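You operate a simulated robot arm through the tools that you are given. There is no shell and no other tool. Be economical: measure what you need, move in short steps, check, and stop when the job is done.

You are at the controls of a simulated robot arm. One attempt, no reset.

## Task
Put two of the clear ringed bottles from the top of the long table on the cream flat carton there. Put two of the baskets from the top of the long table on the top of the bottling bench. Take the green ringed bottle with the largest size on its label from the top of the long table and leave it on the top of pump four. Put the green bottle from the top of the long table in the sink bowl. Pull the bottom counter drawer open. Do these in any order. Set down upright: clear ringed bottle, basket, green ringed bottle, green bottle.

Only the result counts: the job must be done as asked and must still hold three seconds after the hand-in. Knocking over, shifting, dropping, spilling or breaking anything else fails it.

## Robot
A 6-joint arm with a two-finger gripper on a trunk, on a base that drives. Base frame: it is fixed to the floor where the robot stands at the start and does not move with it; the origin is under the middle of the robot, x ahead of it, y to its left, z up; the surface under the hand at the start is at about z = 820. Units: mm, degrees, N and s.
It reaches about 718 mm from its shoulder. Its first joint turns from -69.0 to 172.0 degrees. Places, roughly: basket (7x7x12 cm) [500, -300, 900]; bottom counter drawer [2100, 800, 200]; clear ringed bottle [750, 0, 1000]; flat carton [500, 0, 750]; green bottle [500, -500, 1000]; green ringed bottle [500, -250, 1000]; sink bowl [2200, 2000, 800]; top of pump four [-1700, 1000, 1400]; top of the bottling bench [700, -3300, 900]. Payload 3 kg.
The tool frame sits at the grasp point (the TCP): z along the fingers, y along the line on which they close. The tips reach 30 mm beyond it. Largest opening 96 mm; the body of the gripper starts 53 mm behind the TCP.
Orientation is that of the tool frame in the base frame, as a unit quaternion [x, y, z, w]. With the fingers straight down and closing along the base's y, the tool's x points along the base's -x, its y along +y and its z along -z.

## Interface
- The arm moves only by the tool drive_tool. Its argument "moves" is a list of rows, each a list of 7 numbers: the shift along the tool's x, y, z in mm, then the turn, a rotation vector about the tool's x, y, z in degrees, then the gripper command, from -1 (shut) to 1 (fully open), values between in proportion. In form: [[x, y, z, wx, wy, wz, grip], ...]. A call has 1 to 10 rows; each row shifts and turns the commanded pose from where the row before left it, along the tool's axes as they then stand. A row lasts 0.2 s, in which the tool goes at most 50 mm and 8.6 degrees; a call with a longer step from one row to the next is refused whole, and so is a gripper value outside its range. Where a pose cannot be reached the arm comes as near as it can. A force on the tool above 40 N (or 10 N above the force at the start of the call, whichever is more), or a blocked arm, ends the call early, and 0.2 s more pass. The fingers move at their own pace (about 153 mm/s each) and stop on an object; they squeeze with about 36 N. The grip force told is the motor's: it shows also when the fingers shut on nothing. Time passes only in rows, and 0.2 s behind the last, so rows that do not move let the fingers close. The reply holds the time, the measured pose of the TCP, the force on the tool along the base axes, the opening and the grip force, in the units named above and with some noise, with the torque about the TCP (base axes, N m) and any sound that the robot's microphone picked up, and new pictures: "views" is both (left out), scene, wrist or none.
- Cameras (640 x 400 px; columns grow to the right, rows downward): "scene" is now at [110.9, -10.7, 1483.5]; the picture's right is [-0.14, -0.99, -0.00], its down [-0.83, 0.12, -0.55] and it looks along [0.54, -0.08, -0.84] (base axes); focal length 278 px, centre (320, 200). "wrist" rides on the gripper at [73, 22, -83] in the tool frame; the picture's right is [-0.29, 0.96, 0.00], its down [-0.66, -0.20, -0.72] and it looks along [-0.69, -0.21, 0.69] (tool axes); focal length 247 px, centre (320, 200). There is no depth. A picture from a camera that has moved, and an enlarged one, comes with that camera's place and axes in the base frame and with its lens. The place of the scene camera against the robot may be out by one fixed shift of up to 25 mm in any direction.
- slide_trunk(by): slides the trunk up (or, below 0, down) by that many mm; the arm and the scene camera ride with it, the base frame stays. It gives what a move gives, with no picture.
- roll_base(legs): drives the robot by 1 to 6 legs, each [ahead, left, turn to the left] in mm, mm and degrees, along the robot's own axes; the way and the turn of a leg run together, so that a leg with both is an arc; at most 1500 mm and 180 degrees a leg. The arm and the cameras ride along, it lands a little off, and it stops where it bumps. It gives what a move gives, and a new picture of the scene camera.
- pan_tilt(pan, tilt): turns the head with the scene camera to pan (to the left, within 86 degrees either way) and tilt (down, from -29 to 69), counted from straight ahead of the robot. It gives what a move gives, and a new picture of the scene camera.
- close_up(camera, box): a new picture of the part [left, top, right, bottom] of that camera's present view, enlarged. No time passes.
- sign_off(): hands the job in; it is judged then, once.

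Go step by step. Nothing tells you exact positions but the pictures and the camera data: compare them with the known pose of the tool, close in by small moves and look again before you grip or let go. The budget is 196 turns and 260 pictures, counting those below and the enlarged ones. Unless the task says otherwise, let go and move clear before handing in.

The tools are called after ">>>" as a command line: name --pt "numbers of a row" for each row, then --argument value for the rest, lists and objects as JSON in quotes. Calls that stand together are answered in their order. drive_tool: Moves the arm, as the interface text tells. Its arguments: {"type":"object","properties":{"moves":{"type":"array","items":{"type":"array","items":{"type":"number"}}},"views":{"type":"string","enum":["both","scene","wrist","none"]}},"required":["moves"]} The other tools are called the same way: slide_trunk (by) slides the trunk up or down; roll_base (legs) drives the base; pan_tilt (pan, tilt) turns the head that bears the scene camera; close_up (camera, box) takes an enlarged picture of a part of a camera's view; sign_off () hands the job in.

At the start:

```text
time_s: 0.0
position: [306.3, -214.5, 1170.9]
ee_rot: [-0.001, 1.0, 0.0, 0.0]
force: [-0.6, -0.4, -0.4]
torque: [0.02, 0.04, -0.01]
finger_gap: 96.0
gripper_force: 0.0
trunk travel left (down, up): [-850.0, 90.0]
robot x, y, heading: [-1.4, -2.5, 0.1]
head pan, tilt: [-8.0, 56.8]
```

scene: 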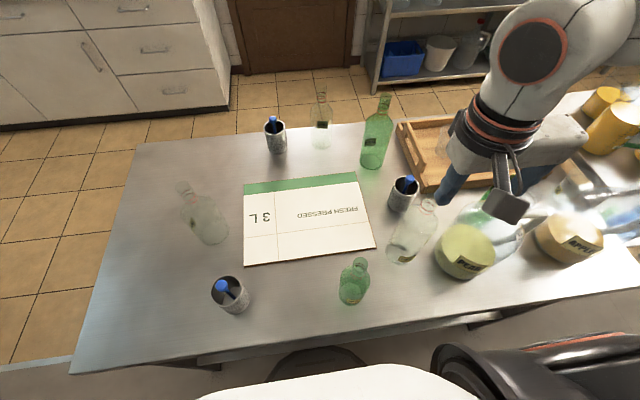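
wrist: 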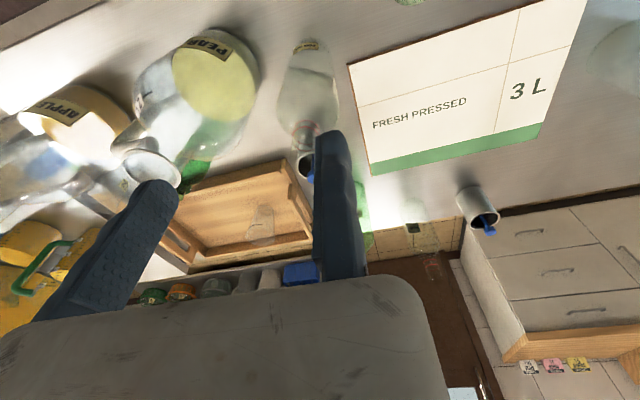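

I see the long table with a cream flat carton, several bottles and grey pots holding something blue. I'll look closer to identify the items.

>>> close_up --camera "scene" --box '[160, 80, 400, 230]'

>>> close_up --camera "scene" --box '[320, 160, 560, 310]'

>>> pan_tilt --pan -50 --tilt 45

```text
2.67 times, centred on (280, 155) of scene
camera zoom: at [110.9, -10.7, 1483.5], right [-0.14, -0.99, 0.0], down [-0.83, 0.12, -0.55], along [0.54, -0.08, -0.84], focal length 740 px, centre (427, 320)
```

zoom: 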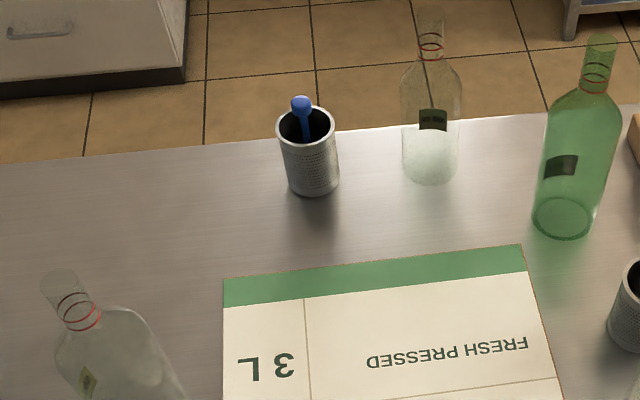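

```text
2.67 times, centred on (440, 235) of scene
camera zoom: at [110.9, -10.7, 1483.5], right [-0.14, -0.99, 0.0], down [-0.83, 0.12, -0.55], along [0.54, -0.08, -0.84], focal length 740 px, centre (0, 107)
```

zoom: 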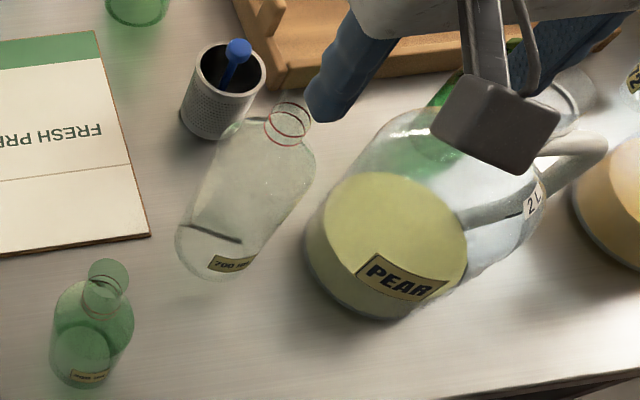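

```text
time_s: 1.1
position: [306.5, -212.8, 1171.6]
ee_rot: [0.0, 1.0, 0.0, 0.0]
force: [-0.5, 0.1, -0.1]
torque: [0.03, 0.02, 0.03]
finger_gap: 96.3
gripper_force: 0.1
trunk travel left (down, up): [-850.0, 90.0]
robot x, y, heading: [-1.0, 0.9, -0.2]
head pan, tilt: [-50.0, 45.0]
camera scene: at [93.8, -63.1, 1499.2], right [-0.77, -0.64, 0.0], down [-0.46, 0.54, -0.71], along [0.45, -0.54, -0.71], focal length 278 px, centre (320, 200)
```

scene: 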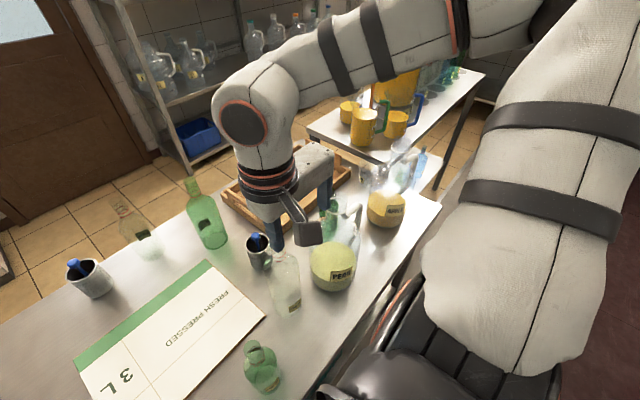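

The arm blocks the right part of the table. I'll swing it to the left and up, then look to the right.

>>> drive_tool --pt "0 0 -50 0 0 0 1" --pt "0 40 -30 0 0 0 1" --pt "0 50 0 0 0 0 1" --pt "0 50 0 0 0 0 1" --pt "0 50 0 0 0 0 1" --pt "0 50 0 0 0 0 1" --pt "0 50 0 0 0 0 1" --pt "0 50 0 0 0 0 1" --pt "0 50 0 0 0 0 1" --pt "0 50 0 0 0 0 1" --views "scene"

```text
time_s: 3.4
position: [218.4, -154.0, 1201.4]
ee_rot: [-0.002, 1.0, 0.0, 0.002]
force: [7.0, -5.9, 6.3]
torque: [0.69, 1.24, 0.43]
finger_gap: 96.2
gripper_force: 0.0
out of reach, approached as far as the arm can: row 2, 3, 4, 5, 6, 7, 8, 9, 10
trunk travel left (down, up): [-850.0, 90.0]
robot x, y, heading: [4.7, 0.2, 0.0]
head pan, tilt: [-50.0, 45.0]
stopped in row 10: the force on the tool passed its limit at 41 N (the readings are from after the stop); the commanded pose is now the measured one
camera scene: at [93.7, -63.1, 1499.2], right [-0.77, -0.64, 0.0], down [-0.45, 0.54, -0.71], along [0.45, -0.54, -0.71], focal length 278 px, centre (320, 200)
```

scene: 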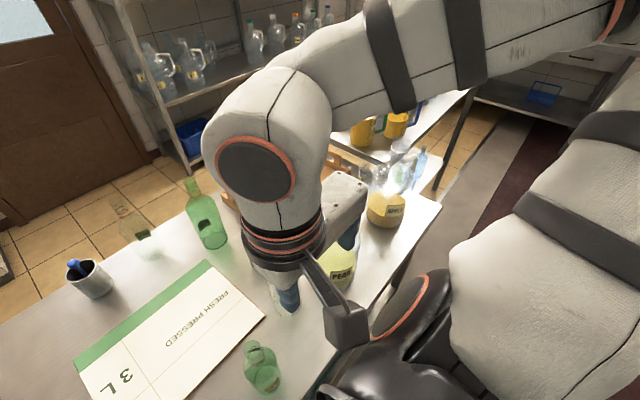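

The arm ran out of room close to the body. I'll move it back out forward first.

>>> drive_tool --pt "-45 -10 0 0 0 0 1" --pt "-45 -10 5 0 0 0 1" --pt "-45 0 0 0 0 0 1" --pt "-45 40 0 0 0 0 1" --pt "0 50 0 0 0 0 1" --pt "0 50 0 0 0 0 1" --views "scene"

```text
refused: row 4 steps farther than a row can; nothing moved
```

>>> drive_tool --pt "-45 -10 0 0 0 0 1" --pt "-45 -10 5 0 0 0 1" --pt "-45 0 0 0 0 0 1" --pt "-35 30 0 0 0 0 1" --pt "0 45 0 0 0 0 1" --pt "0 45 0 0 0 0 1" --views "scene"

```text
time_s: 4.8
position: [325.6, -193.6, 1177.0]
ee_rot: [0.0, 1.0, 0.002, 0.003]
force: [0.2, -0.6, -0.5]
torque: [-0.02, 0.01, -0.02]
finger_gap: 96.3
gripper_force: 0.0
out of reach, approached as far as the arm can: row 1, 2, 3, 4, 5, 6
trunk travel left (down, up): [-850.0, 90.0]
robot x, y, heading: [0.0, 0.7, 0.2]
head pan, tilt: [-50.0, 45.0]
camera scene: at [92.9, -62.9, 1499.3], right [-0.77, -0.64, 0.0], down [-0.45, 0.54, -0.71], along [0.45, -0.54, -0.71], focal length 278 px, centre (320, 200)
```

scene: 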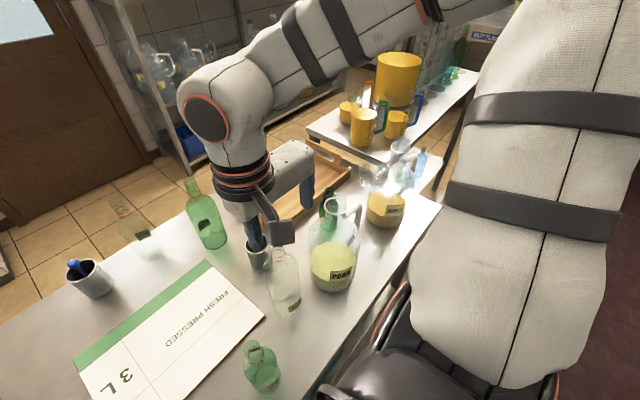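

The commanded pose seems held by a reach limit; I'll test small moves to learn which directions are free.

>>> drive_tool --pt "-40 0 0 0 0 0 1" --views "none"

>>> drive_tool --pt "0 0 40 0 0 0 1" --views "none"

>>> drive_tool --pt "0 -40 0 0 0 0 1" --views "none"

```text
time_s: 5.2
position: [356.4, -210.1, 1173.5]
ee_rot: [0.0, 1.0, 0.002, 0.002]
force: [0.2, -0.2, 0.0]
torque: [-0.03, 0.03, 0.0]
finger_gap: 96.0
gripper_force: 0.0
out of reach, approached as far as the arm can: row 1
trunk travel left (down, up): [-850.0, 90.0]
robot x, y, heading: [-1.2, -0.9, 0.2]
head pan, tilt: [-50.0, 45.0]
```

```text
time_s: 5.6
position: [358.5, -209.4, 1133.7]
ee_rot: [0.0, 1.0, 0.002, 0.002]
force: [0.9, -0.7, -0.2]
torque: [0.01, 0.06, -0.01]
finger_gap: 96.0
gripper_force: 0.0
trunk travel left (down, up): [-850.0, 90.0]
robot x, y, heading: [-1.5, -2.1, -0.1]
head pan, tilt: [-50.0, 45.0]
```

```text
time_s: 6.0
position: [354.9, -254.1, 1134.1]
ee_rot: [0.0, 1.0, 0.003, 0.003]
force: [-0.1, -0.8, -0.9]
torque: [0.06, -0.02, 0.02]
finger_gap: 96.0
gripper_force: 0.0
trunk travel left (down, up): [-850.0, 90.0]
robot x, y, heading: [-1.9, -2.9, -0.1]
head pan, tilt: [-50.0, 45.0]
```

The limit is the outer reach sphere: lower hand reaches farther. I'll raise the trunk to the top and survey the room.

>>> slide_trunk --by 90

>>> pan_tilt --pan -20 --tilt 50

>>> pan_tilt --pan -80 --tilt 15

>>> pan_tilt --pan 40 --tilt 20

>>> pan_tilt --pan 86 --tilt 20

```text
time_s: 7.2
position: [356.4, -250.2, 1223.7]
ee_rot: [0.0, 1.0, 0.001, 0.002]
force: [1.0, -0.5, -0.3]
torque: [-0.02, 0.05, 0.02]
finger_gap: 96.0
gripper_force: 0.0
trunk travel left (down, up): [-940.0, 0.0]
robot x, y, heading: [-0.2, 2.6, -0.3]
head pan, tilt: [-50.0, 45.0]
```

```text
time_s: 8.2
position: [356.5, -248.5, 1224.7]
ee_rot: [0.001, 1.0, 0.001, 0.002]
force: [0.4, -1.1, -0.5]
torque: [0.03, 0.01, 0.02]
finger_gap: 95.9
gripper_force: 0.1
trunk travel left (down, up): [-940.0, 0.0]
robot x, y, heading: [-0.3, -0.9, 0.2]
head pan, tilt: [-20.0, 50.0]
camera scene: at [113.6, -27.3, 1582.3], right [-0.34, -0.94, 0.0], down [-0.72, 0.26, -0.64], along [0.6, -0.22, -0.77], focal length 278 px, centre (320, 200)
```

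scene: 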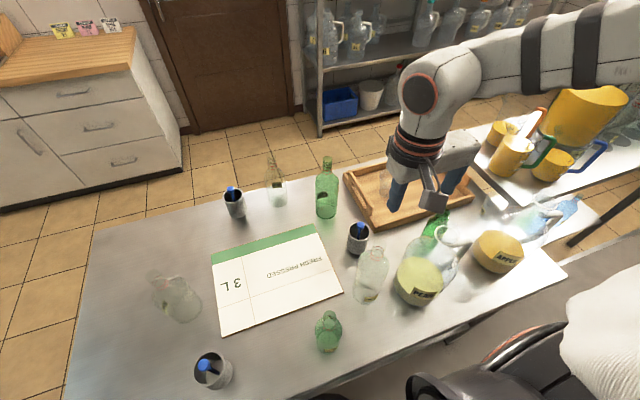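

```text
time_s: 9.5
position: [356.2, -250.7, 1222.3]
ee_rot: [0.0, 1.0, 0.001, 0.002]
force: [0.2, 0.3, -0.8]
torque: [-0.02, 0.01, 0.0]
finger_gap: 96.2
gripper_force: 0.1
trunk travel left (down, up): [-940.0, 0.0]
robot x, y, heading: [0.8, 0.5, 0.3]
head pan, tilt: [-80.0, 15.0]
camera scene: at [57.8, -92.9, 1635.9], right [-0.98, -0.17, 0.0], down [-0.05, 0.26, -0.97], along [0.17, -0.95, -0.26], focal length 278 px, centre (320, 200)
```

scene: 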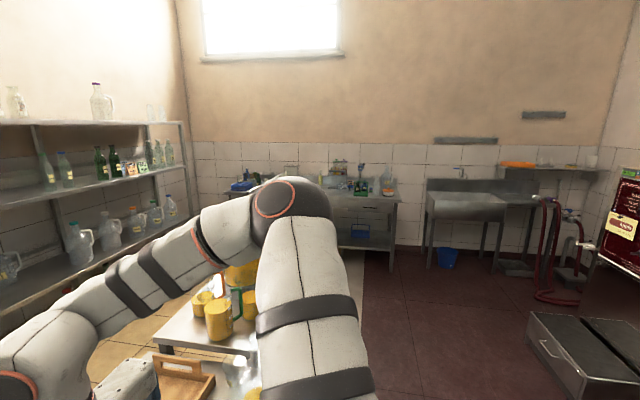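

```text
time_s: 11.5
position: [356.4, -248.9, 1224.0]
ee_rot: [0.0, 1.0, 0.0, 0.001]
force: [-0.5, 0.6, 0.3]
torque: [0.0, -0.03, 0.03]
finger_gap: 96.0
gripper_force: 0.1
trunk travel left (down, up): [-940.0, 0.0]
robot x, y, heading: [0.5, -0.6, 0.1]
head pan, tilt: [40.0, 20.0]
camera scene: at [112.8, 58.9, 1627.9], right [0.64, -0.77, 0.0], down [-0.26, -0.22, -0.94], along [0.72, 0.6, -0.34], focal length 278 px, centre (320, 200)
```

scene: 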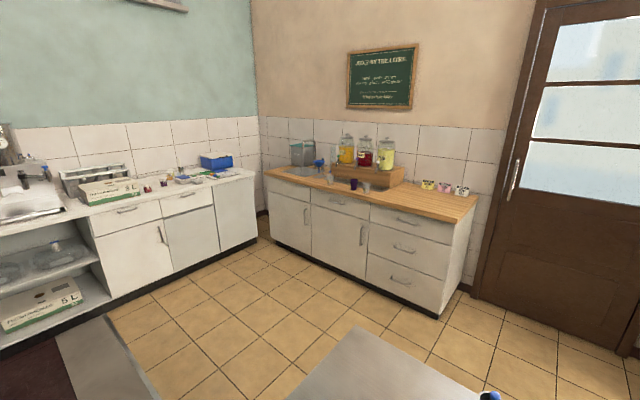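

```text
time_s: 12.6
position: [355.4, -248.8, 1225.3]
ee_rot: [0.0, 1.0, 0.0, 0.002]
force: [0.4, -0.1, 1.3]
torque: [-0.01, -0.05, -0.02]
finger_gap: 96.1
gripper_force: 0.1
trunk travel left (down, up): [-940.0, 0.0]
robot x, y, heading: [-2.8, 1.5, -0.1]
head pan, tilt: [85.9, 20.0]
camera scene: at [48.2, 91.9, 1627.9], right [1.0, -0.07, 0.0], down [-0.02, -0.34, -0.94], along [0.07, 0.94, -0.34], focal length 278 px, centre (320, 200)
```

scene: 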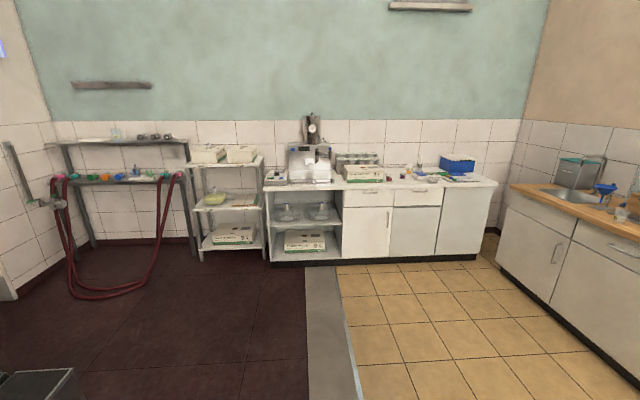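

I have rough positions for objects. Now I test the arm's reach in +y at this safe height.

>>> drive_tool --pt "0 0 40 0 0 0 1" --pt "0 50 0 0 0 0 1" --pt "0 50 0 0 0 0 1" --pt "0 50 0 0 0 0 1" --views "none"

>>> drive_tool --pt "0 0 40 0 0 0 1" --views "none"

>>> pan_tilt --pan -86 --tilt 60

```text
time_s: 13.6
position: [320.3, -190.0, 1189.9]
ee_rot: [0.0, 1.0, 0.004, 0.003]
force: [-0.6, 0.7, 0.0]
torque: [0.01, -0.01, 0.02]
finger_gap: 96.2
gripper_force: 0.1
out of reach, approached as far as the arm can: row 2, 3, 4
trunk travel left (down, up): [-940.0, 0.0]
robot x, y, heading: [0.7, 0.2, -0.1]
head pan, tilt: [85.9, 20.0]
```

```text
time_s: 14.0
position: [321.1, -192.5, 1148.8]
ee_rot: [0.0, 1.0, 0.002, 0.002]
force: [-0.2, -0.6, -0.5]
torque: [0.01, 0.04, -0.02]
finger_gap: 96.1
gripper_force: 0.1
out of reach, approached as far as the arm can: row 1
trunk travel left (down, up): [-940.0, 0.0]
robot x, y, heading: [-0.6, -3.1, 0.2]
head pan, tilt: [85.9, 20.0]
```

```text
time_s: 16.6
position: [319.9, -192.6, 1151.0]
ee_rot: [0.0, 1.0, 0.002, 0.002]
force: [-0.3, -0.2, -0.2]
torque: [0.01, 0.01, 0.01]
finger_gap: 96.2
gripper_force: 0.0
trunk travel left (down, up): [-940.0, 0.0]
robot x, y, heading: [-1.9, 0.8, -0.1]
head pan, tilt: [-85.9, 60.0]
camera scene: at [46.2, -67.4, 1569.7], right [-1.0, -0.07, 0.0], down [-0.06, 0.86, -0.5], along [0.04, -0.5, -0.87], focal length 278 px, centre (320, 200)
```

scene: 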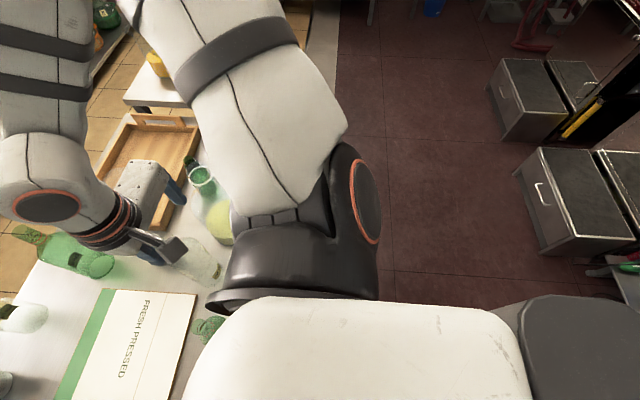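

The limit is a joint-1 line about 22° right of ahead, so the arm works on the robot's right side. Before repositioning, I'll read the labels.

>>> pan_tilt --pan -20 --tilt 55

>>> close_up --camera "scene" --box '[290, 130, 390, 193]'

>>> close_up --camera "scene" --box '[280, 260, 400, 335]'

>>> close_up --camera "scene" --box '[380, 150, 520, 240]'

```text
time_s: 18.0
position: [319.6, -192.6, 1150.1]
ee_rot: [0.0, 1.0, 0.003, 0.002]
force: [-0.7, 0.6, 0.0]
torque: [-0.01, 0.02, 0.0]
finger_gap: 95.9
gripper_force: 0.0
trunk travel left (down, up): [-940.0, 0.0]
robot x, y, heading: [0.2, -0.5, -0.0]
head pan, tilt: [-20.0, 55.0]
camera scene: at [109.2, -25.6, 1575.8], right [-0.34, -0.94, 0.0], down [-0.77, 0.28, -0.57], along [0.54, -0.2, -0.82], focal length 278 px, centre (320, 200)
```

scene: 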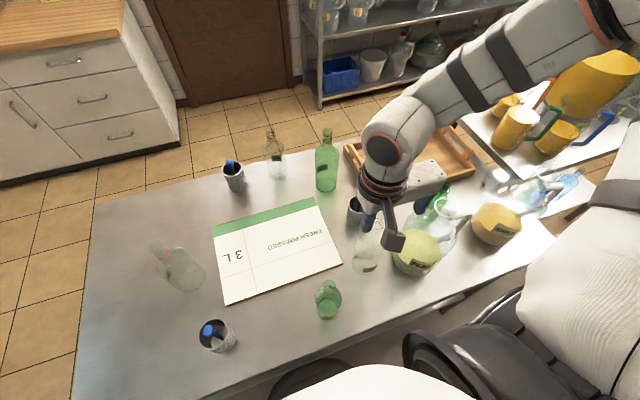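

```text
6.35 times, centred on (340, 162) of scene
camera zoom: at [109.2, -25.6, 1575.8], right [-0.34, -0.94, 0.0], down [-0.77, 0.28, -0.57], along [0.54, -0.2, -0.82], focal length 1763 px, centre (193, 444)
```

zoom: 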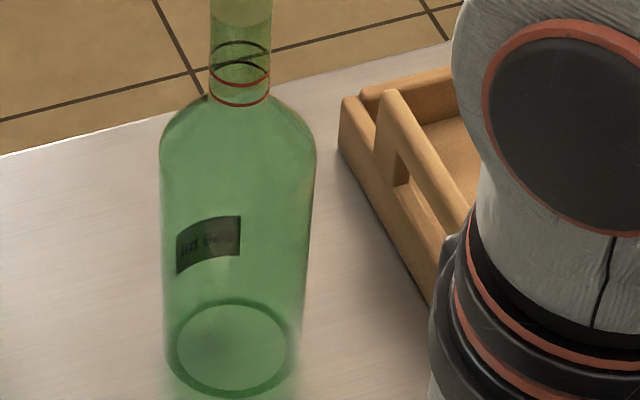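

```text
5.33 times, centred on (340, 298) of scene
camera zoom: at [109.2, -25.6, 1575.8], right [-0.34, -0.94, 0.0], down [-0.77, 0.28, -0.57], along [0.54, -0.2, -0.82], focal length 1481 px, centre (213, -320)
```

zoom: 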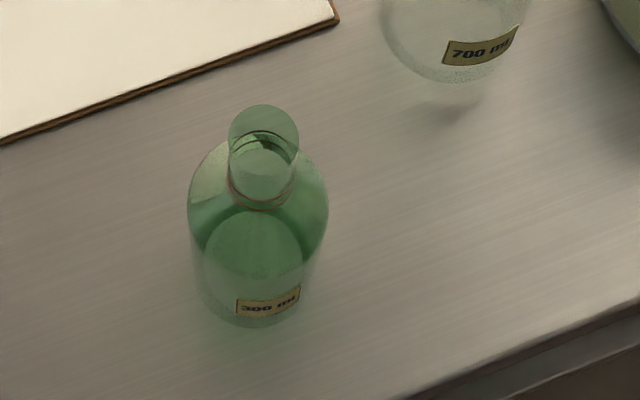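

```text
4.44 times, centred on (450, 195) of scene
camera zoom: at [109.2, -25.6, 1575.8], right [-0.34, -0.94, 0.0], down [-0.77, 0.28, -0.57], along [0.54, -0.2, -0.82], focal length 1234 px, centre (-258, 222)
```

zoom: 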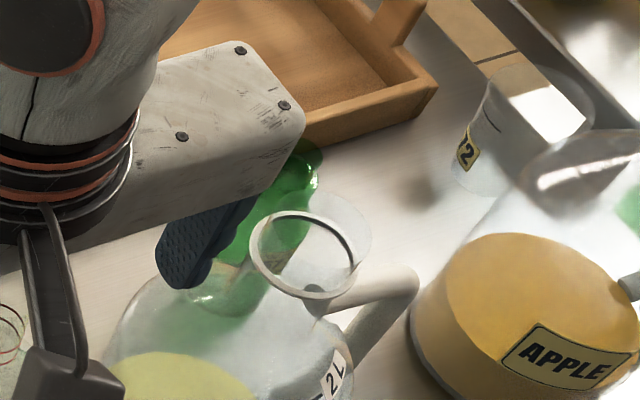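

Tall green ringed bottle's label is on its far side; small one says 300 ml. I'll lift the hand, back away from the table, and turn left so the table sits at my right.

>>> drive_tool --pt "0 -20 -30 0 0 0 1" --pt "0 -10 -45 0 0 0 1" --views "none"

>>> roll_base --legs '[[-300, 0, 0], [0, 0, 60]]'

>>> pan_tilt --pan -70 --tilt 40

```text
time_s: 18.6
position: [318.0, -224.3, 1226.0]
ee_rot: [0.0, 1.0, 0.001, 0.002]
force: [-0.9, 0.2, 0.1]
torque: [-0.01, -0.01, -0.01]
finger_gap: 95.9
gripper_force: 0.0
trunk travel left (down, up): [-940.0, 0.0]
robot x, y, heading: [0.6, 0.5, -0.1]
head pan, tilt: [-20.0, 55.0]
```

```text
time_s: 23.3
position: [52.1, 167.7, 1227.2]
ee_rot: [-0.504, 0.864, 0.002, 0.003]
force: [-0.3, -0.2, -0.8]
torque: [-0.01, -0.01, 0.01]
finger_gap: 96.2
gripper_force: 0.0
trunk travel left (down, up): [-940.0, 0.0]
robot x, y, heading: [-298.3, -1.1, 60.7]
head pan, tilt: [-20.0, 55.0]
camera scene: at [-227.2, 89.3, 1575.8], right [0.65, -0.76, 0.0], down [-0.62, -0.53, -0.57], along [0.44, 0.37, -0.82], focal length 278 px, centre (320, 200)
```

scene: 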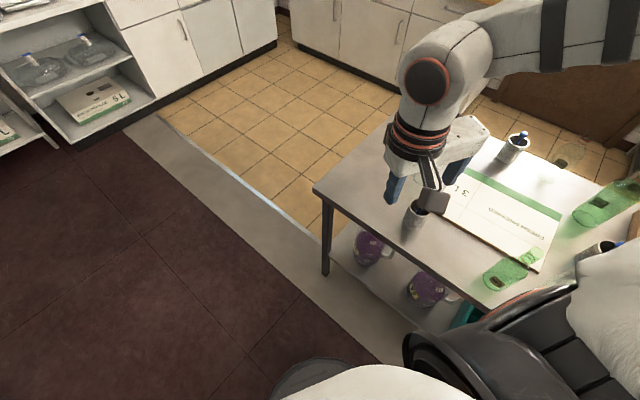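

```text
time_s: 24.5
position: [53.1, 169.0, 1225.5]
ee_rot: [-0.504, 0.864, 0.002, 0.002]
force: [-0.2, -0.3, -0.1]
torque: [0.03, 0.01, 0.01]
finger_gap: 96.0
gripper_force: 0.0
trunk travel left (down, up): [-940.0, 0.0]
robot x, y, heading: [-298.4, -2.9, 60.8]
head pan, tilt: [-70.0, 40.0]
camera scene: at [-198.2, 28.9, 1596.4], right [-0.16, -0.99, 0.0], down [-0.63, 0.1, -0.77], along [0.76, -0.13, -0.64], focal length 278 px, centre (320, 200)
```

scene: 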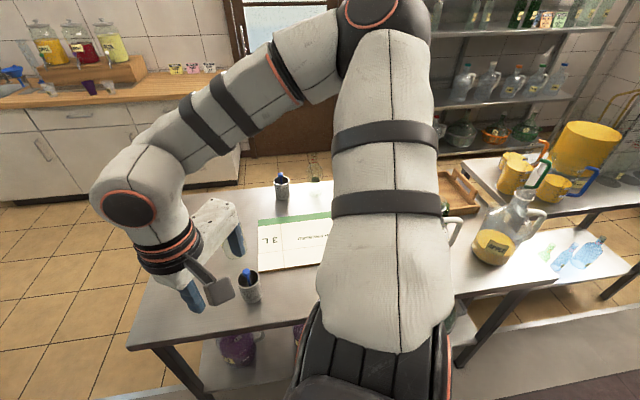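

Bottles are about 200–250 mm tall. I'll edge nearer to the table, then bring the hand above the clear bottle at about [465, 222].

>>> roll_base --legs '[[54, -97, 0]]'

>>> drive_tool --pt "-20 0 0 0 0 0 1" --views "wrist"

```text
time_s: 25.7
position: [162.4, 167.7, 1226.4]
ee_rot: [-0.504, 0.864, 0.001, 0.003]
force: [0.8, -0.1, -1.0]
torque: [-0.01, 0.01, -0.03]
finger_gap: 96.1
gripper_force: 0.1
trunk travel left (down, up): [-940.0, 0.0]
robot x, y, heading: [-186.8, -0.4, 60.7]
head pan, tilt: [-70.0, 40.0]
camera scene: at [-89.5, 27.6, 1596.7], right [-0.16, -0.99, 0.0], down [-0.63, 0.11, -0.77], along [0.76, -0.13, -0.64], focal length 278 px, centre (320, 200)
```

scene: 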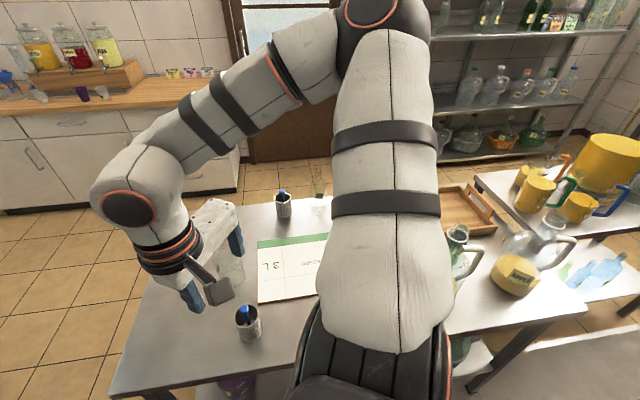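

```text
time_s: 26.1
position: [173.3, 187.0, 1224.9]
ee_rot: [-0.504, 0.863, 0.002, 0.001]
force: [-0.1, 0.0, -1.3]
torque: [-0.02, -0.02, 0.0]
finger_gap: 96.0
gripper_force: 0.1
trunk travel left (down, up): [-940.0, 0.0]
robot x, y, heading: [-185.5, 0.8, 60.7]
head pan, tilt: [-70.0, 40.0]
camera wrist: at [118.1, 134.2, 1308.6], right [-0.69, 0.72, 0.0], down [0.5, 0.47, 0.72], along [0.52, 0.5, -0.69], focal length 247 px, centre (320, 200)
```

wrist: 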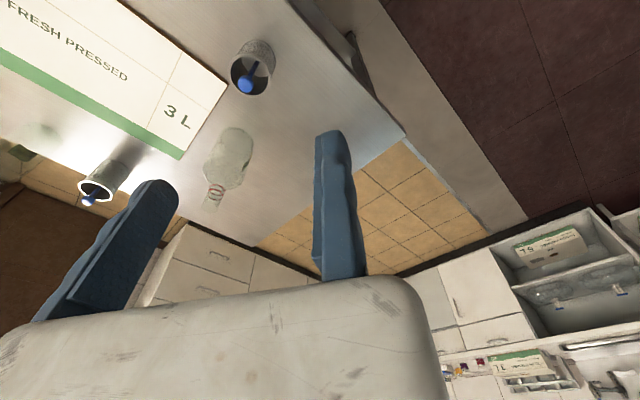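

Bottle 3 stands near [466, 208] with its top around z 1030; the carton spans x 372–605, y −200..140. I move above the bottle.

>>> drive_tool --pt "-23.2 -34.9 0 0 0 0 1" --pt "-23.2 -34.9 0 0 0 0 1" --pt "-23.2 -34.9 0 0 0 0 1" --pt "-23.2 -34.9 0 0 0 0 1" --pt "-23.2 -34.9 0 0 0 0 1" --pt "-23.2 -34.9 0 0 0 0 1" --pt "-23.2 -34.9 0 0 0 0 1" --pt "0 0 45 0 0 0 1" --pt "0 0 40 0 0 0 1" --views "both"

```text
time_s: 28.1
position: [301.9, 137.9, 1118.3]
ee_rot: [-0.504, 0.864, 0.001, 0.003]
force: [0.4, 0.5, -0.6]
torque: [-0.01, 0.02, 0.0]
finger_gap: 95.9
gripper_force: 0.0
out of reach, approached as far as the arm can: row 3, 4, 5, 6, 7
trunk travel left (down, up): [-940.0, 0.0]
robot x, y, heading: [-185.8, -1.4, 60.4]
head pan, tilt: [-70.0, 40.0]
camera scene: at [-85.7, 28.7, 1596.4], right [-0.16, -0.99, 0.0], down [-0.63, 0.1, -0.77], along [0.76, -0.13, -0.64], focal length 278 px, centre (320, 200)
camera wrist: at [246.5, 85.8, 1201.3], right [-0.69, 0.73, 0.0], down [0.5, 0.47, 0.73], along [0.53, 0.5, -0.69], focal length 247 px, centre (320, 200)
```

scene: 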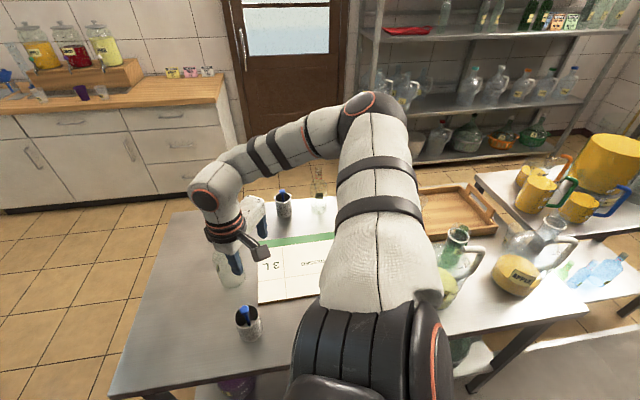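
wrist: 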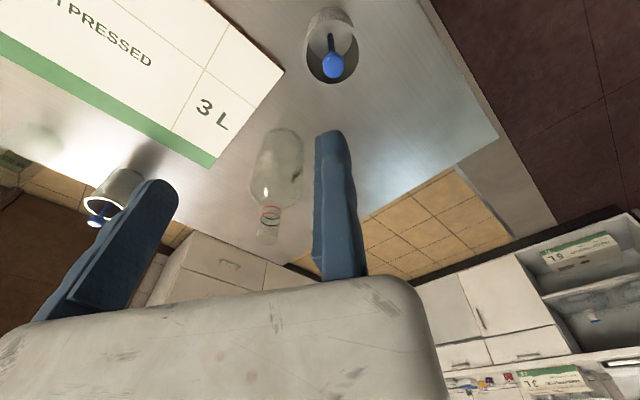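

Reach is limited differently than I thought. I'll probe which directions are free from here with small steps.

>>> drive_tool --pt "-22 -39 0 0 0 0 1" --views "none"

>>> drive_tool --pt "0 0 40 0 0 0 1" --views "none"

>>> drive_tool --pt "-22 -39 0 0 0 0 1" --views "none"

>>> drive_tool --pt "0 0 -40 0 0 0 1" --views "none"

```text
time_s: 28.5
position: [303.0, 131.6, 1120.3]
ee_rot: [-0.504, 0.864, 0.002, 0.003]
force: [0.1, -0.1, -0.4]
torque: [-0.01, 0.01, 0.01]
finger_gap: 96.2
gripper_force: 0.1
out of reach, approached as far as the arm can: row 1
trunk travel left (down, up): [-940.0, 0.0]
robot x, y, heading: [-188.8, 0.9, 60.7]
head pan, tilt: [-70.0, 40.0]
```

```text
time_s: 28.9
position: [298.5, 131.8, 1081.9]
ee_rot: [-0.505, 0.863, 0.002, 0.002]
force: [-0.3, 1.0, -0.4]
torque: [0.01, 0.0, 0.01]
finger_gap: 96.0
gripper_force: 0.1
out of reach, approached as far as the arm can: row 1
trunk travel left (down, up): [-940.0, 0.0]
robot x, y, heading: [-185.1, -0.4, 60.8]
head pan, tilt: [-70.0, 40.0]
```

```text
time_s: 29.3
position: [299.9, 125.4, 1084.6]
ee_rot: [-0.503, 0.864, 0.001, 0.003]
force: [-0.2, -1.1, -0.2]
torque: [0.01, 0.03, 0.0]
finger_gap: 96.2
gripper_force: 0.1
out of reach, approached as far as the arm can: row 1
trunk travel left (down, up): [-940.0, 0.0]
robot x, y, heading: [-186.7, -5.0, 60.5]
head pan, tilt: [-70.0, 40.0]
```

```text
time_s: 29.7
position: [300.7, 123.1, 1124.9]
ee_rot: [-0.506, 0.863, 0.002, 0.001]
force: [-0.1, -0.5, 0.2]
torque: [0.05, 0.02, 0.0]
finger_gap: 95.9
gripper_force: 0.1
trunk travel left (down, up): [-940.0, 0.0]
robot x, y, heading: [-187.6, 0.4, 60.8]
head pan, tilt: [-70.0, 40.0]
```

I suspect a wrist limit, so I'll test a different tool yaw at the same spot.

>>> drive_tool --pt "20 20 0 0 0 8.5 1" --pt "0 0 0 0 0 8.5 1" --pt "0 0 0 0 0 8.5 1" --pt "0 0 0 0 0 8.5 1" --views "none"

>>> drive_tool --pt "-40 0 0 0 0 0 1" --pt "-40 0 0 0 0 0 1" --views "scene"

```text
time_s: 30.7
position: [269.0, 140.3, 1124.0]
ee_rot: [-0.23, 0.973, 0.002, 0.001]
force: [-0.9, -0.1, 0.4]
torque: [-0.03, 0.02, -0.03]
finger_gap: 96.2
gripper_force: 0.1
out of reach, approached as far as the arm can: row 1
trunk travel left (down, up): [-940.0, 0.0]
robot x, y, heading: [-182.4, -1.7, 60.9]
head pan, tilt: [-70.0, 40.0]
```

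```text
time_s: 31.3
position: [343.1, 176.2, 1122.8]
ee_rot: [-0.231, 0.973, 0.002, 0.001]
force: [0.3, 0.0, -0.4]
torque: [0.0, 0.01, 0.02]
finger_gap: 96.1
gripper_force: 0.1
trunk travel left (down, up): [-940.0, 0.0]
robot x, y, heading: [-183.9, -4.5, 60.8]
head pan, tilt: [-70.0, 40.0]
camera scene: at [-85.1, 30.7, 1596.2], right [-0.16, -0.99, 0.0], down [-0.64, 0.1, -0.77], along [0.76, -0.13, -0.64], focal length 278 px, centre (320, 200)
```

scene: 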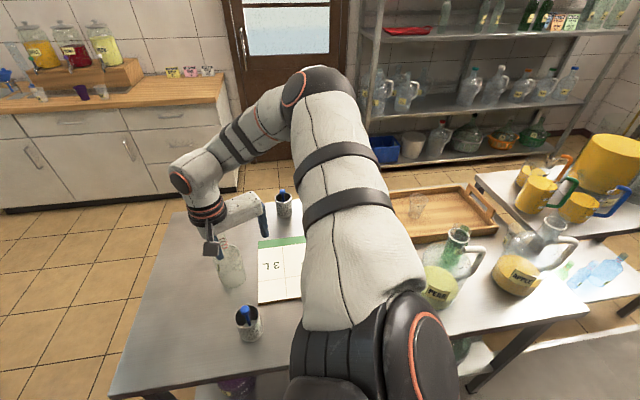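

Turning the tool yaw outward freed the reach. I continue to above the bottle at [466, 208].

>>> drive_tool --pt "-41.4 -8.8 0 0 0 0 1" --pt "-41.4 -8.8 0 0 0 0 1" --pt "-41.4 -8.8 0 0 0 0 1" --views "both"

```text
time_s: 32.1
position: [410.0, 194.7, 1128.8]
ee_rot: [-0.229, 0.973, 0.002, 0.003]
force: [-0.4, -0.2, -0.2]
torque: [0.01, -0.01, 0.0]
finger_gap: 95.7
gripper_force: 0.0
out of reach, approached as far as the arm can: row 2, 3
trunk travel left (down, up): [-940.0, 0.0]
robot x, y, heading: [-187.2, -1.9, 60.9]
head pan, tilt: [-70.0, 40.0]
camera scene: at [-88.7, 25.7, 1596.7], right [-0.16, -0.99, 0.0], down [-0.63, 0.11, -0.77], along [0.76, -0.12, -0.64], focal length 278 px, centre (320, 200)
camera wrist: at [336.2, 181.3, 1211.8], right [-0.16, 0.99, 0.0], down [0.68, 0.11, 0.73], along [0.72, 0.12, -0.69], focal length 247 px, centre (320, 200)
```

scene: 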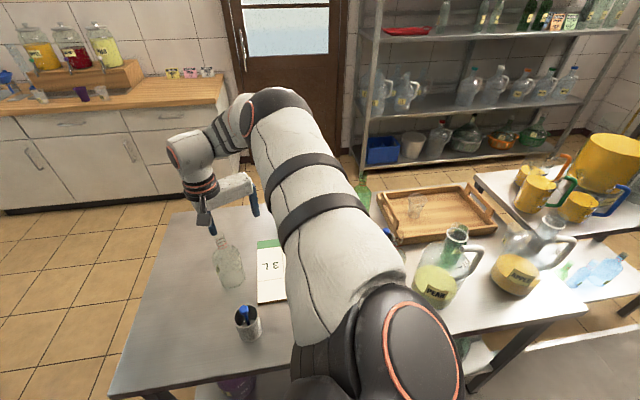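
wrist: 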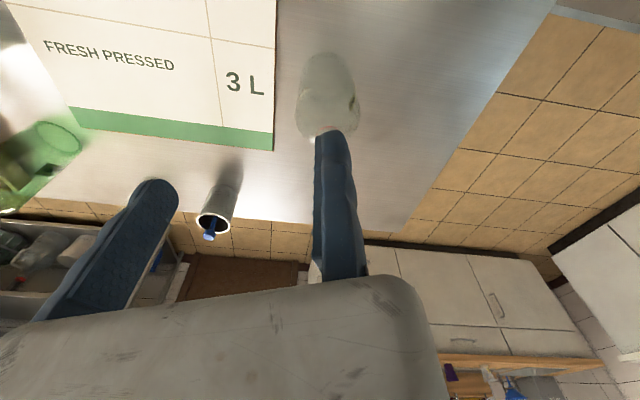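

Bottle is confirmed at about [462, 209]. I'm at full stretch, so I'll roll the base ~100 mm closer.

>>> roll_base --legs '[[46, -82, 0]]'

```text
time_s: 33.2
position: [502.3, 195.9, 1129.3]
ee_rot: [-0.229, 0.973, 0.003, 0.003]
force: [-0.6, 0.0, 0.4]
torque: [0.01, 0.0, -0.01]
finger_gap: 96.2
gripper_force: 0.0
trunk travel left (down, up): [-940.0, 0.0]
robot x, y, heading: [-95.3, -0.2, 60.4]
head pan, tilt: [-70.0, 40.0]
camera scene: at [2.2, 27.7, 1596.7], right [-0.16, -0.99, 0.0], down [-0.63, 0.1, -0.77], along [0.76, -0.12, -0.64], focal length 278 px, centre (320, 200)
```

scene: 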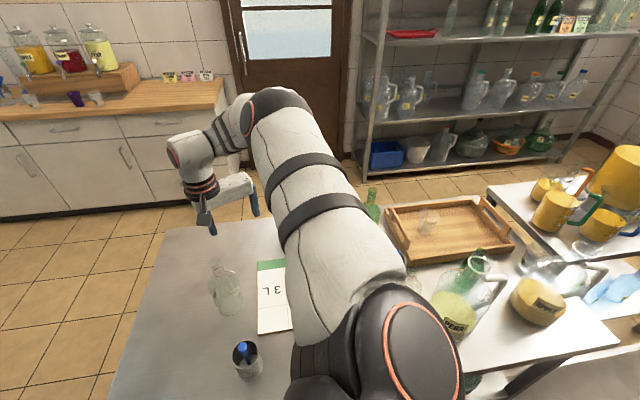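

Room now. I step back over the bottle and look with the wrist camera.

>>> drive_tool --pt "14.5 14.5 0 0 0 0 1" --pt "14.5 14.5 0 0 0 0 1" --pt "0 0 40 0 0 0 1" --views "wrist"

```text
time_s: 34.0
position: [468.0, 210.0, 1086.9]
ee_rot: [-0.229, 0.973, 0.002, 0.001]
force: [0.4, -0.1, -0.4]
torque: [0.0, 0.02, 0.05]
finger_gap: 95.9
gripper_force: 0.0
trunk travel left (down, up): [-940.0, 0.0]
robot x, y, heading: [-97.0, 0.7, 60.6]
head pan, tilt: [-70.0, 40.0]
camera wrist: at [393.6, 196.8, 1169.3], right [-0.16, 0.99, 0.0], down [0.68, 0.11, 0.72], along [0.71, 0.12, -0.69], focal length 247 px, centre (320, 200)
```

wrist: 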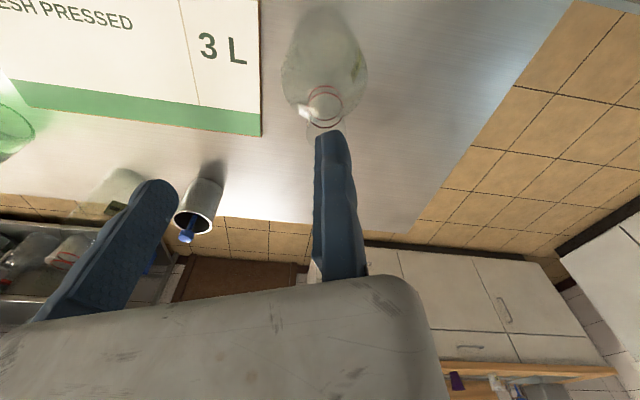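

The bottle appears at about [463, 211]. The fingers look offset in the wrist picture, so I'll close the gripper here to see where they meet.

>>> drive_tool --pt "0 0 0 0 0 0 -1" --pt "0 0 0 0 0 0 -1" --pt "0 0 0 0 0 0 -1" --views "both"

```text
time_s: 34.8
position: [464.0, 208.3, 1089.5]
ee_rot: [-0.23, 0.973, 0.002, 0.002]
force: [-0.4, 0.1, -0.3]
torque: [-0.03, 0.02, 0.0]
finger_gap: 0.1
gripper_force: 32.9
trunk travel left (down, up): [-940.0, 0.0]
robot x, y, heading: [-93.6, -0.7, 60.2]
head pan, tilt: [-70.0, 40.0]
camera scene: at [5.6, 27.8, 1596.5], right [-0.16, -0.99, 0.0], down [-0.63, 0.1, -0.77], along [0.76, -0.12, -0.64], focal length 278 px, centre (320, 200)
camera wrist: at [390.5, 195.9, 1170.9], right [-0.16, 0.99, 0.0], down [0.68, 0.11, 0.73], along [0.72, 0.12, -0.69], focal length 247 px, centre (320, 200)
```

scene: 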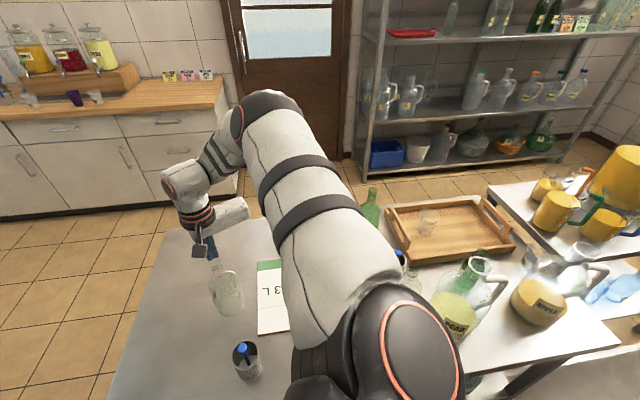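
wrist: 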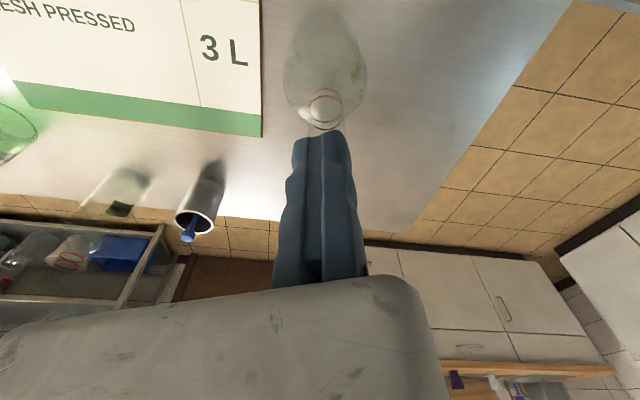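

Only one finger moves: the other stays at the TCP, with the gap opening toward tool −y. That's key for alignment. Close-up on the bottle neck.

>>> close_up --camera "wrist" --box '[260, 0, 400, 140]'

```text
2.86 times, centred on (330, 70) of wrist
camera zoom: at [390.5, 195.9, 1170.9], right [-0.16, 0.99, 0.0], down [0.68, 0.11, 0.73], along [0.72, 0.12, -0.69], focal length 706 px, centre (291, 571)
```

zoom: 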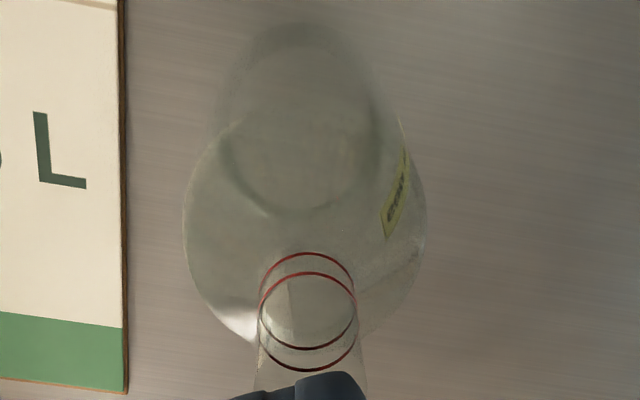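

Neck centre about [474, 214], ~25 mm wide, lower rings near z 990. I'll open, shift so the fixed finger sits just left of the neck, and check before descending.

>>> drive_tool --pt "0 0 0 0 0 0 1" --pt "-11.5 15 0 0 0 0 1" --pt "0 0 0 0 0 0 1" --pt "0 0 20 0 0 0 1" --views "wrist"

>>> close_up --camera "wrist" --box '[220, 0, 400, 180]'

```text
time_s: 35.8
position: [470.4, 227.6, 1067.4]
ee_rot: [-0.23, 0.973, 0.002, 0.002]
force: [0.2, -0.4, 0.1]
torque: [-0.03, 0.01, -0.01]
finger_gap: 96.0
gripper_force: 0.1
trunk travel left (down, up): [-940.0, 0.0]
robot x, y, heading: [-95.0, 0.5, 60.7]
head pan, tilt: [-70.0, 40.0]
camera wrist: at [395.4, 214.4, 1150.3], right [-0.16, 0.99, 0.0], down [0.68, 0.11, 0.73], along [0.71, 0.12, -0.69], focal length 247 px, centre (320, 200)
```

wrist: 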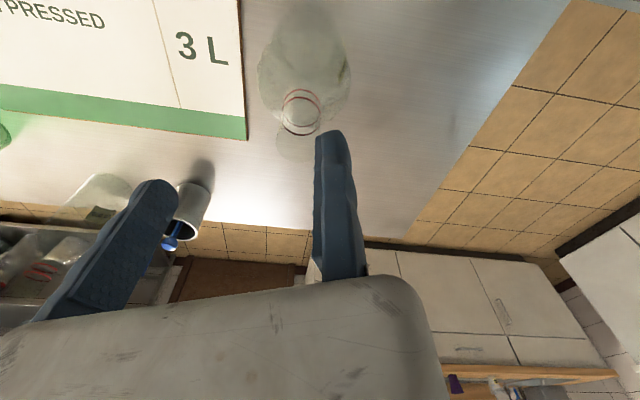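

```text
2.22 times, centred on (310, 90) of wrist
camera zoom: at [395.4, 214.4, 1150.3], right [-0.16, 0.99, 0.0], down [0.68, 0.11, 0.73], along [0.71, 0.12, -0.69], focal length 549 px, centre (342, 444)
```

zoom: 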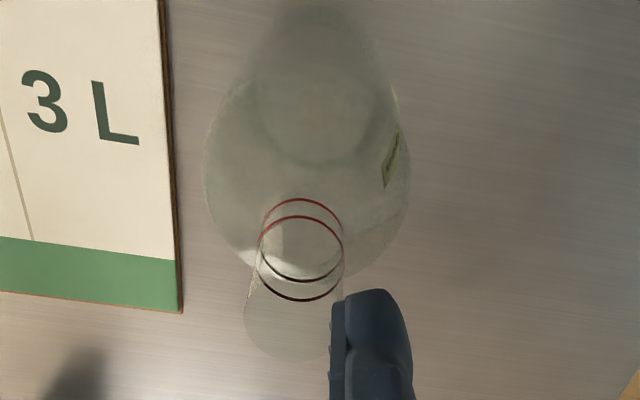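

Neck sits at [475, 216], top 1025. Small nudge for clearance, then descend and close.

>>> drive_tool --pt "1 4 0 0 0 0 1" --pt "0 0 25 0 0 0 1" --pt "0 0 25 0 0 0 1" --views "wrist"

```text
time_s: 36.6
position: [449.4, 214.0, 1043.1]
ee_rot: [-0.229, 0.973, 0.003, 0.002]
force: [0.0, -0.9, -0.1]
torque: [0.01, -0.01, 0.0]
finger_gap: 96.0
gripper_force: 0.1
out of reach, approached as far as the arm can: row 2, 3
trunk travel left (down, up): [-940.0, 0.0]
robot x, y, heading: [-93.4, -2.3, 60.5]
head pan, tilt: [-70.0, 40.0]
camera wrist: at [374.4, 201.0, 1125.8], right [-0.16, 0.99, 0.0], down [0.68, 0.11, 0.73], along [0.72, 0.12, -0.69], focal length 247 px, centre (320, 200)
```

wrist: 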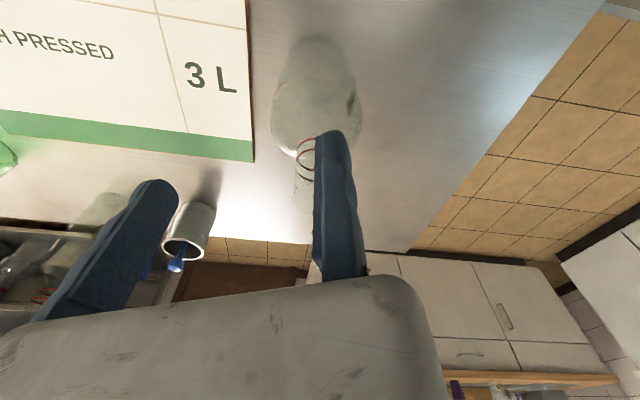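

At lower z the arm's reach shrinks, so I should descend with the trunk instead. I go back up over the neck first.

>>> drive_tool --pt "0 0 -30 0 0 0 1" --pt "-25 4 0 0 0 0 1" --pt "0 0 0 0 0 0 1" --views "none"

>>> slide_trunk --by -35

>>> close_up --camera "wrist" --box '[220, 0, 400, 180]'

```text
time_s: 37.4
position: [470.2, 229.6, 1071.9]
ee_rot: [-0.229, 0.973, 0.001, 0.002]
force: [0.3, -0.6, 0.1]
torque: [0.0, 0.02, 0.0]
finger_gap: 96.1
gripper_force: 0.1
trunk travel left (down, up): [-940.0, 0.0]
robot x, y, heading: [-94.6, 0.9, 60.9]
head pan, tilt: [-70.0, 40.0]
```

```text
time_s: 38.2
position: [470.7, 228.9, 1038.1]
ee_rot: [-0.229, 0.973, 0.002, 0.002]
force: [0.1, -0.3, 0.0]
torque: [-0.02, 0.03, 0.0]
finger_gap: 96.2
gripper_force: 0.0
trunk travel left (down, up): [-905.0, 35.0]
robot x, y, heading: [-95.2, 1.0, 60.6]
head pan, tilt: [-70.0, 40.0]
```

```text
2.22 times, centred on (310, 90) of wrist
camera zoom: at [394.4, 215.9, 1121.2], right [-0.16, 0.99, 0.0], down [0.68, 0.11, 0.73], along [0.72, 0.12, -0.69], focal length 549 px, centre (342, 444)
```

zoom: 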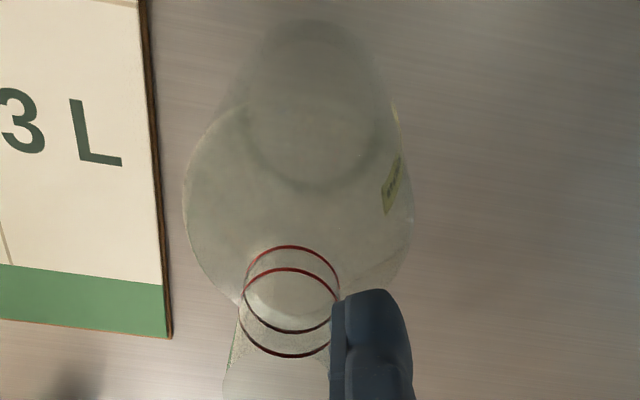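

Neck is about 1 mm from the fixed finger; I nudge 1 mm and lower the trunk 22 mm, then grip.

>>> drive_tool --pt "1 1 0 0 0 0 1" --views "none"

>>> slide_trunk --by -22

>>> drive_tool --pt "0 0 0 0 0 0 -1" --pt "0 0 0 0 0 0 -1" --pt "0 0 0 0 0 0 -1" --views "wrist"

```text
time_s: 38.6
position: [468.1, 229.8, 1037.4]
ee_rot: [-0.23, 0.973, 0.001, 0.002]
force: [0.4, -0.2, -0.5]
torque: [-0.01, -0.04, 0.04]
finger_gap: 95.9
gripper_force: 0.1
trunk travel left (down, up): [-905.0, 35.0]
robot x, y, heading: [-91.8, -0.3, 60.8]
head pan, tilt: [-70.0, 40.0]
```

```text
time_s: 39.2
position: [467.7, 228.5, 1017.3]
ee_rot: [-0.229, 0.973, 0.002, 0.002]
force: [-0.3, 0.2, 0.1]
torque: [0.02, 0.01, 0.0]
finger_gap: 96.0
gripper_force: 0.0
trunk travel left (down, up): [-883.0, 57.0]
robot x, y, heading: [-93.9, 1.7, 60.5]
head pan, tilt: [-70.0, 40.0]
```

```text
time_s: 40.0
position: [467.9, 229.3, 1016.4]
ee_rot: [-0.229, 0.973, 0.001, 0.001]
force: [-0.3, 0.0, 0.5]
torque: [-0.09, 0.02, -0.03]
finger_gap: 24.0
gripper_force: 36.1
trunk travel left (down, up): [-883.0, 57.0]
robot x, y, heading: [-94.9, -0.2, 60.7]
head pan, tilt: [-70.0, 40.0]
camera wrist: at [393.3, 216.6, 1099.0], right [-0.16, 0.99, 0.0], down [0.68, 0.11, 0.73], along [0.72, 0.12, -0.69], focal length 247 px, centre (320, 200)
```

wrist: 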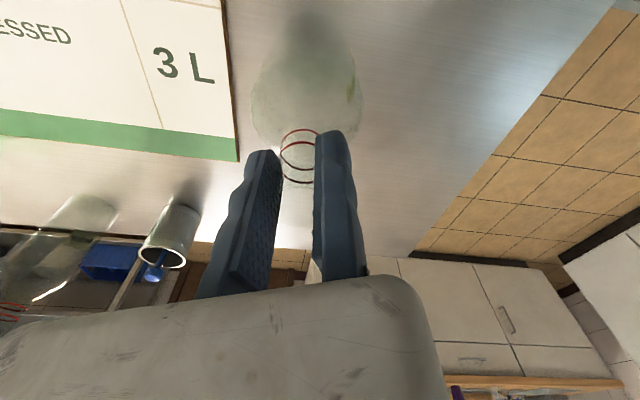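

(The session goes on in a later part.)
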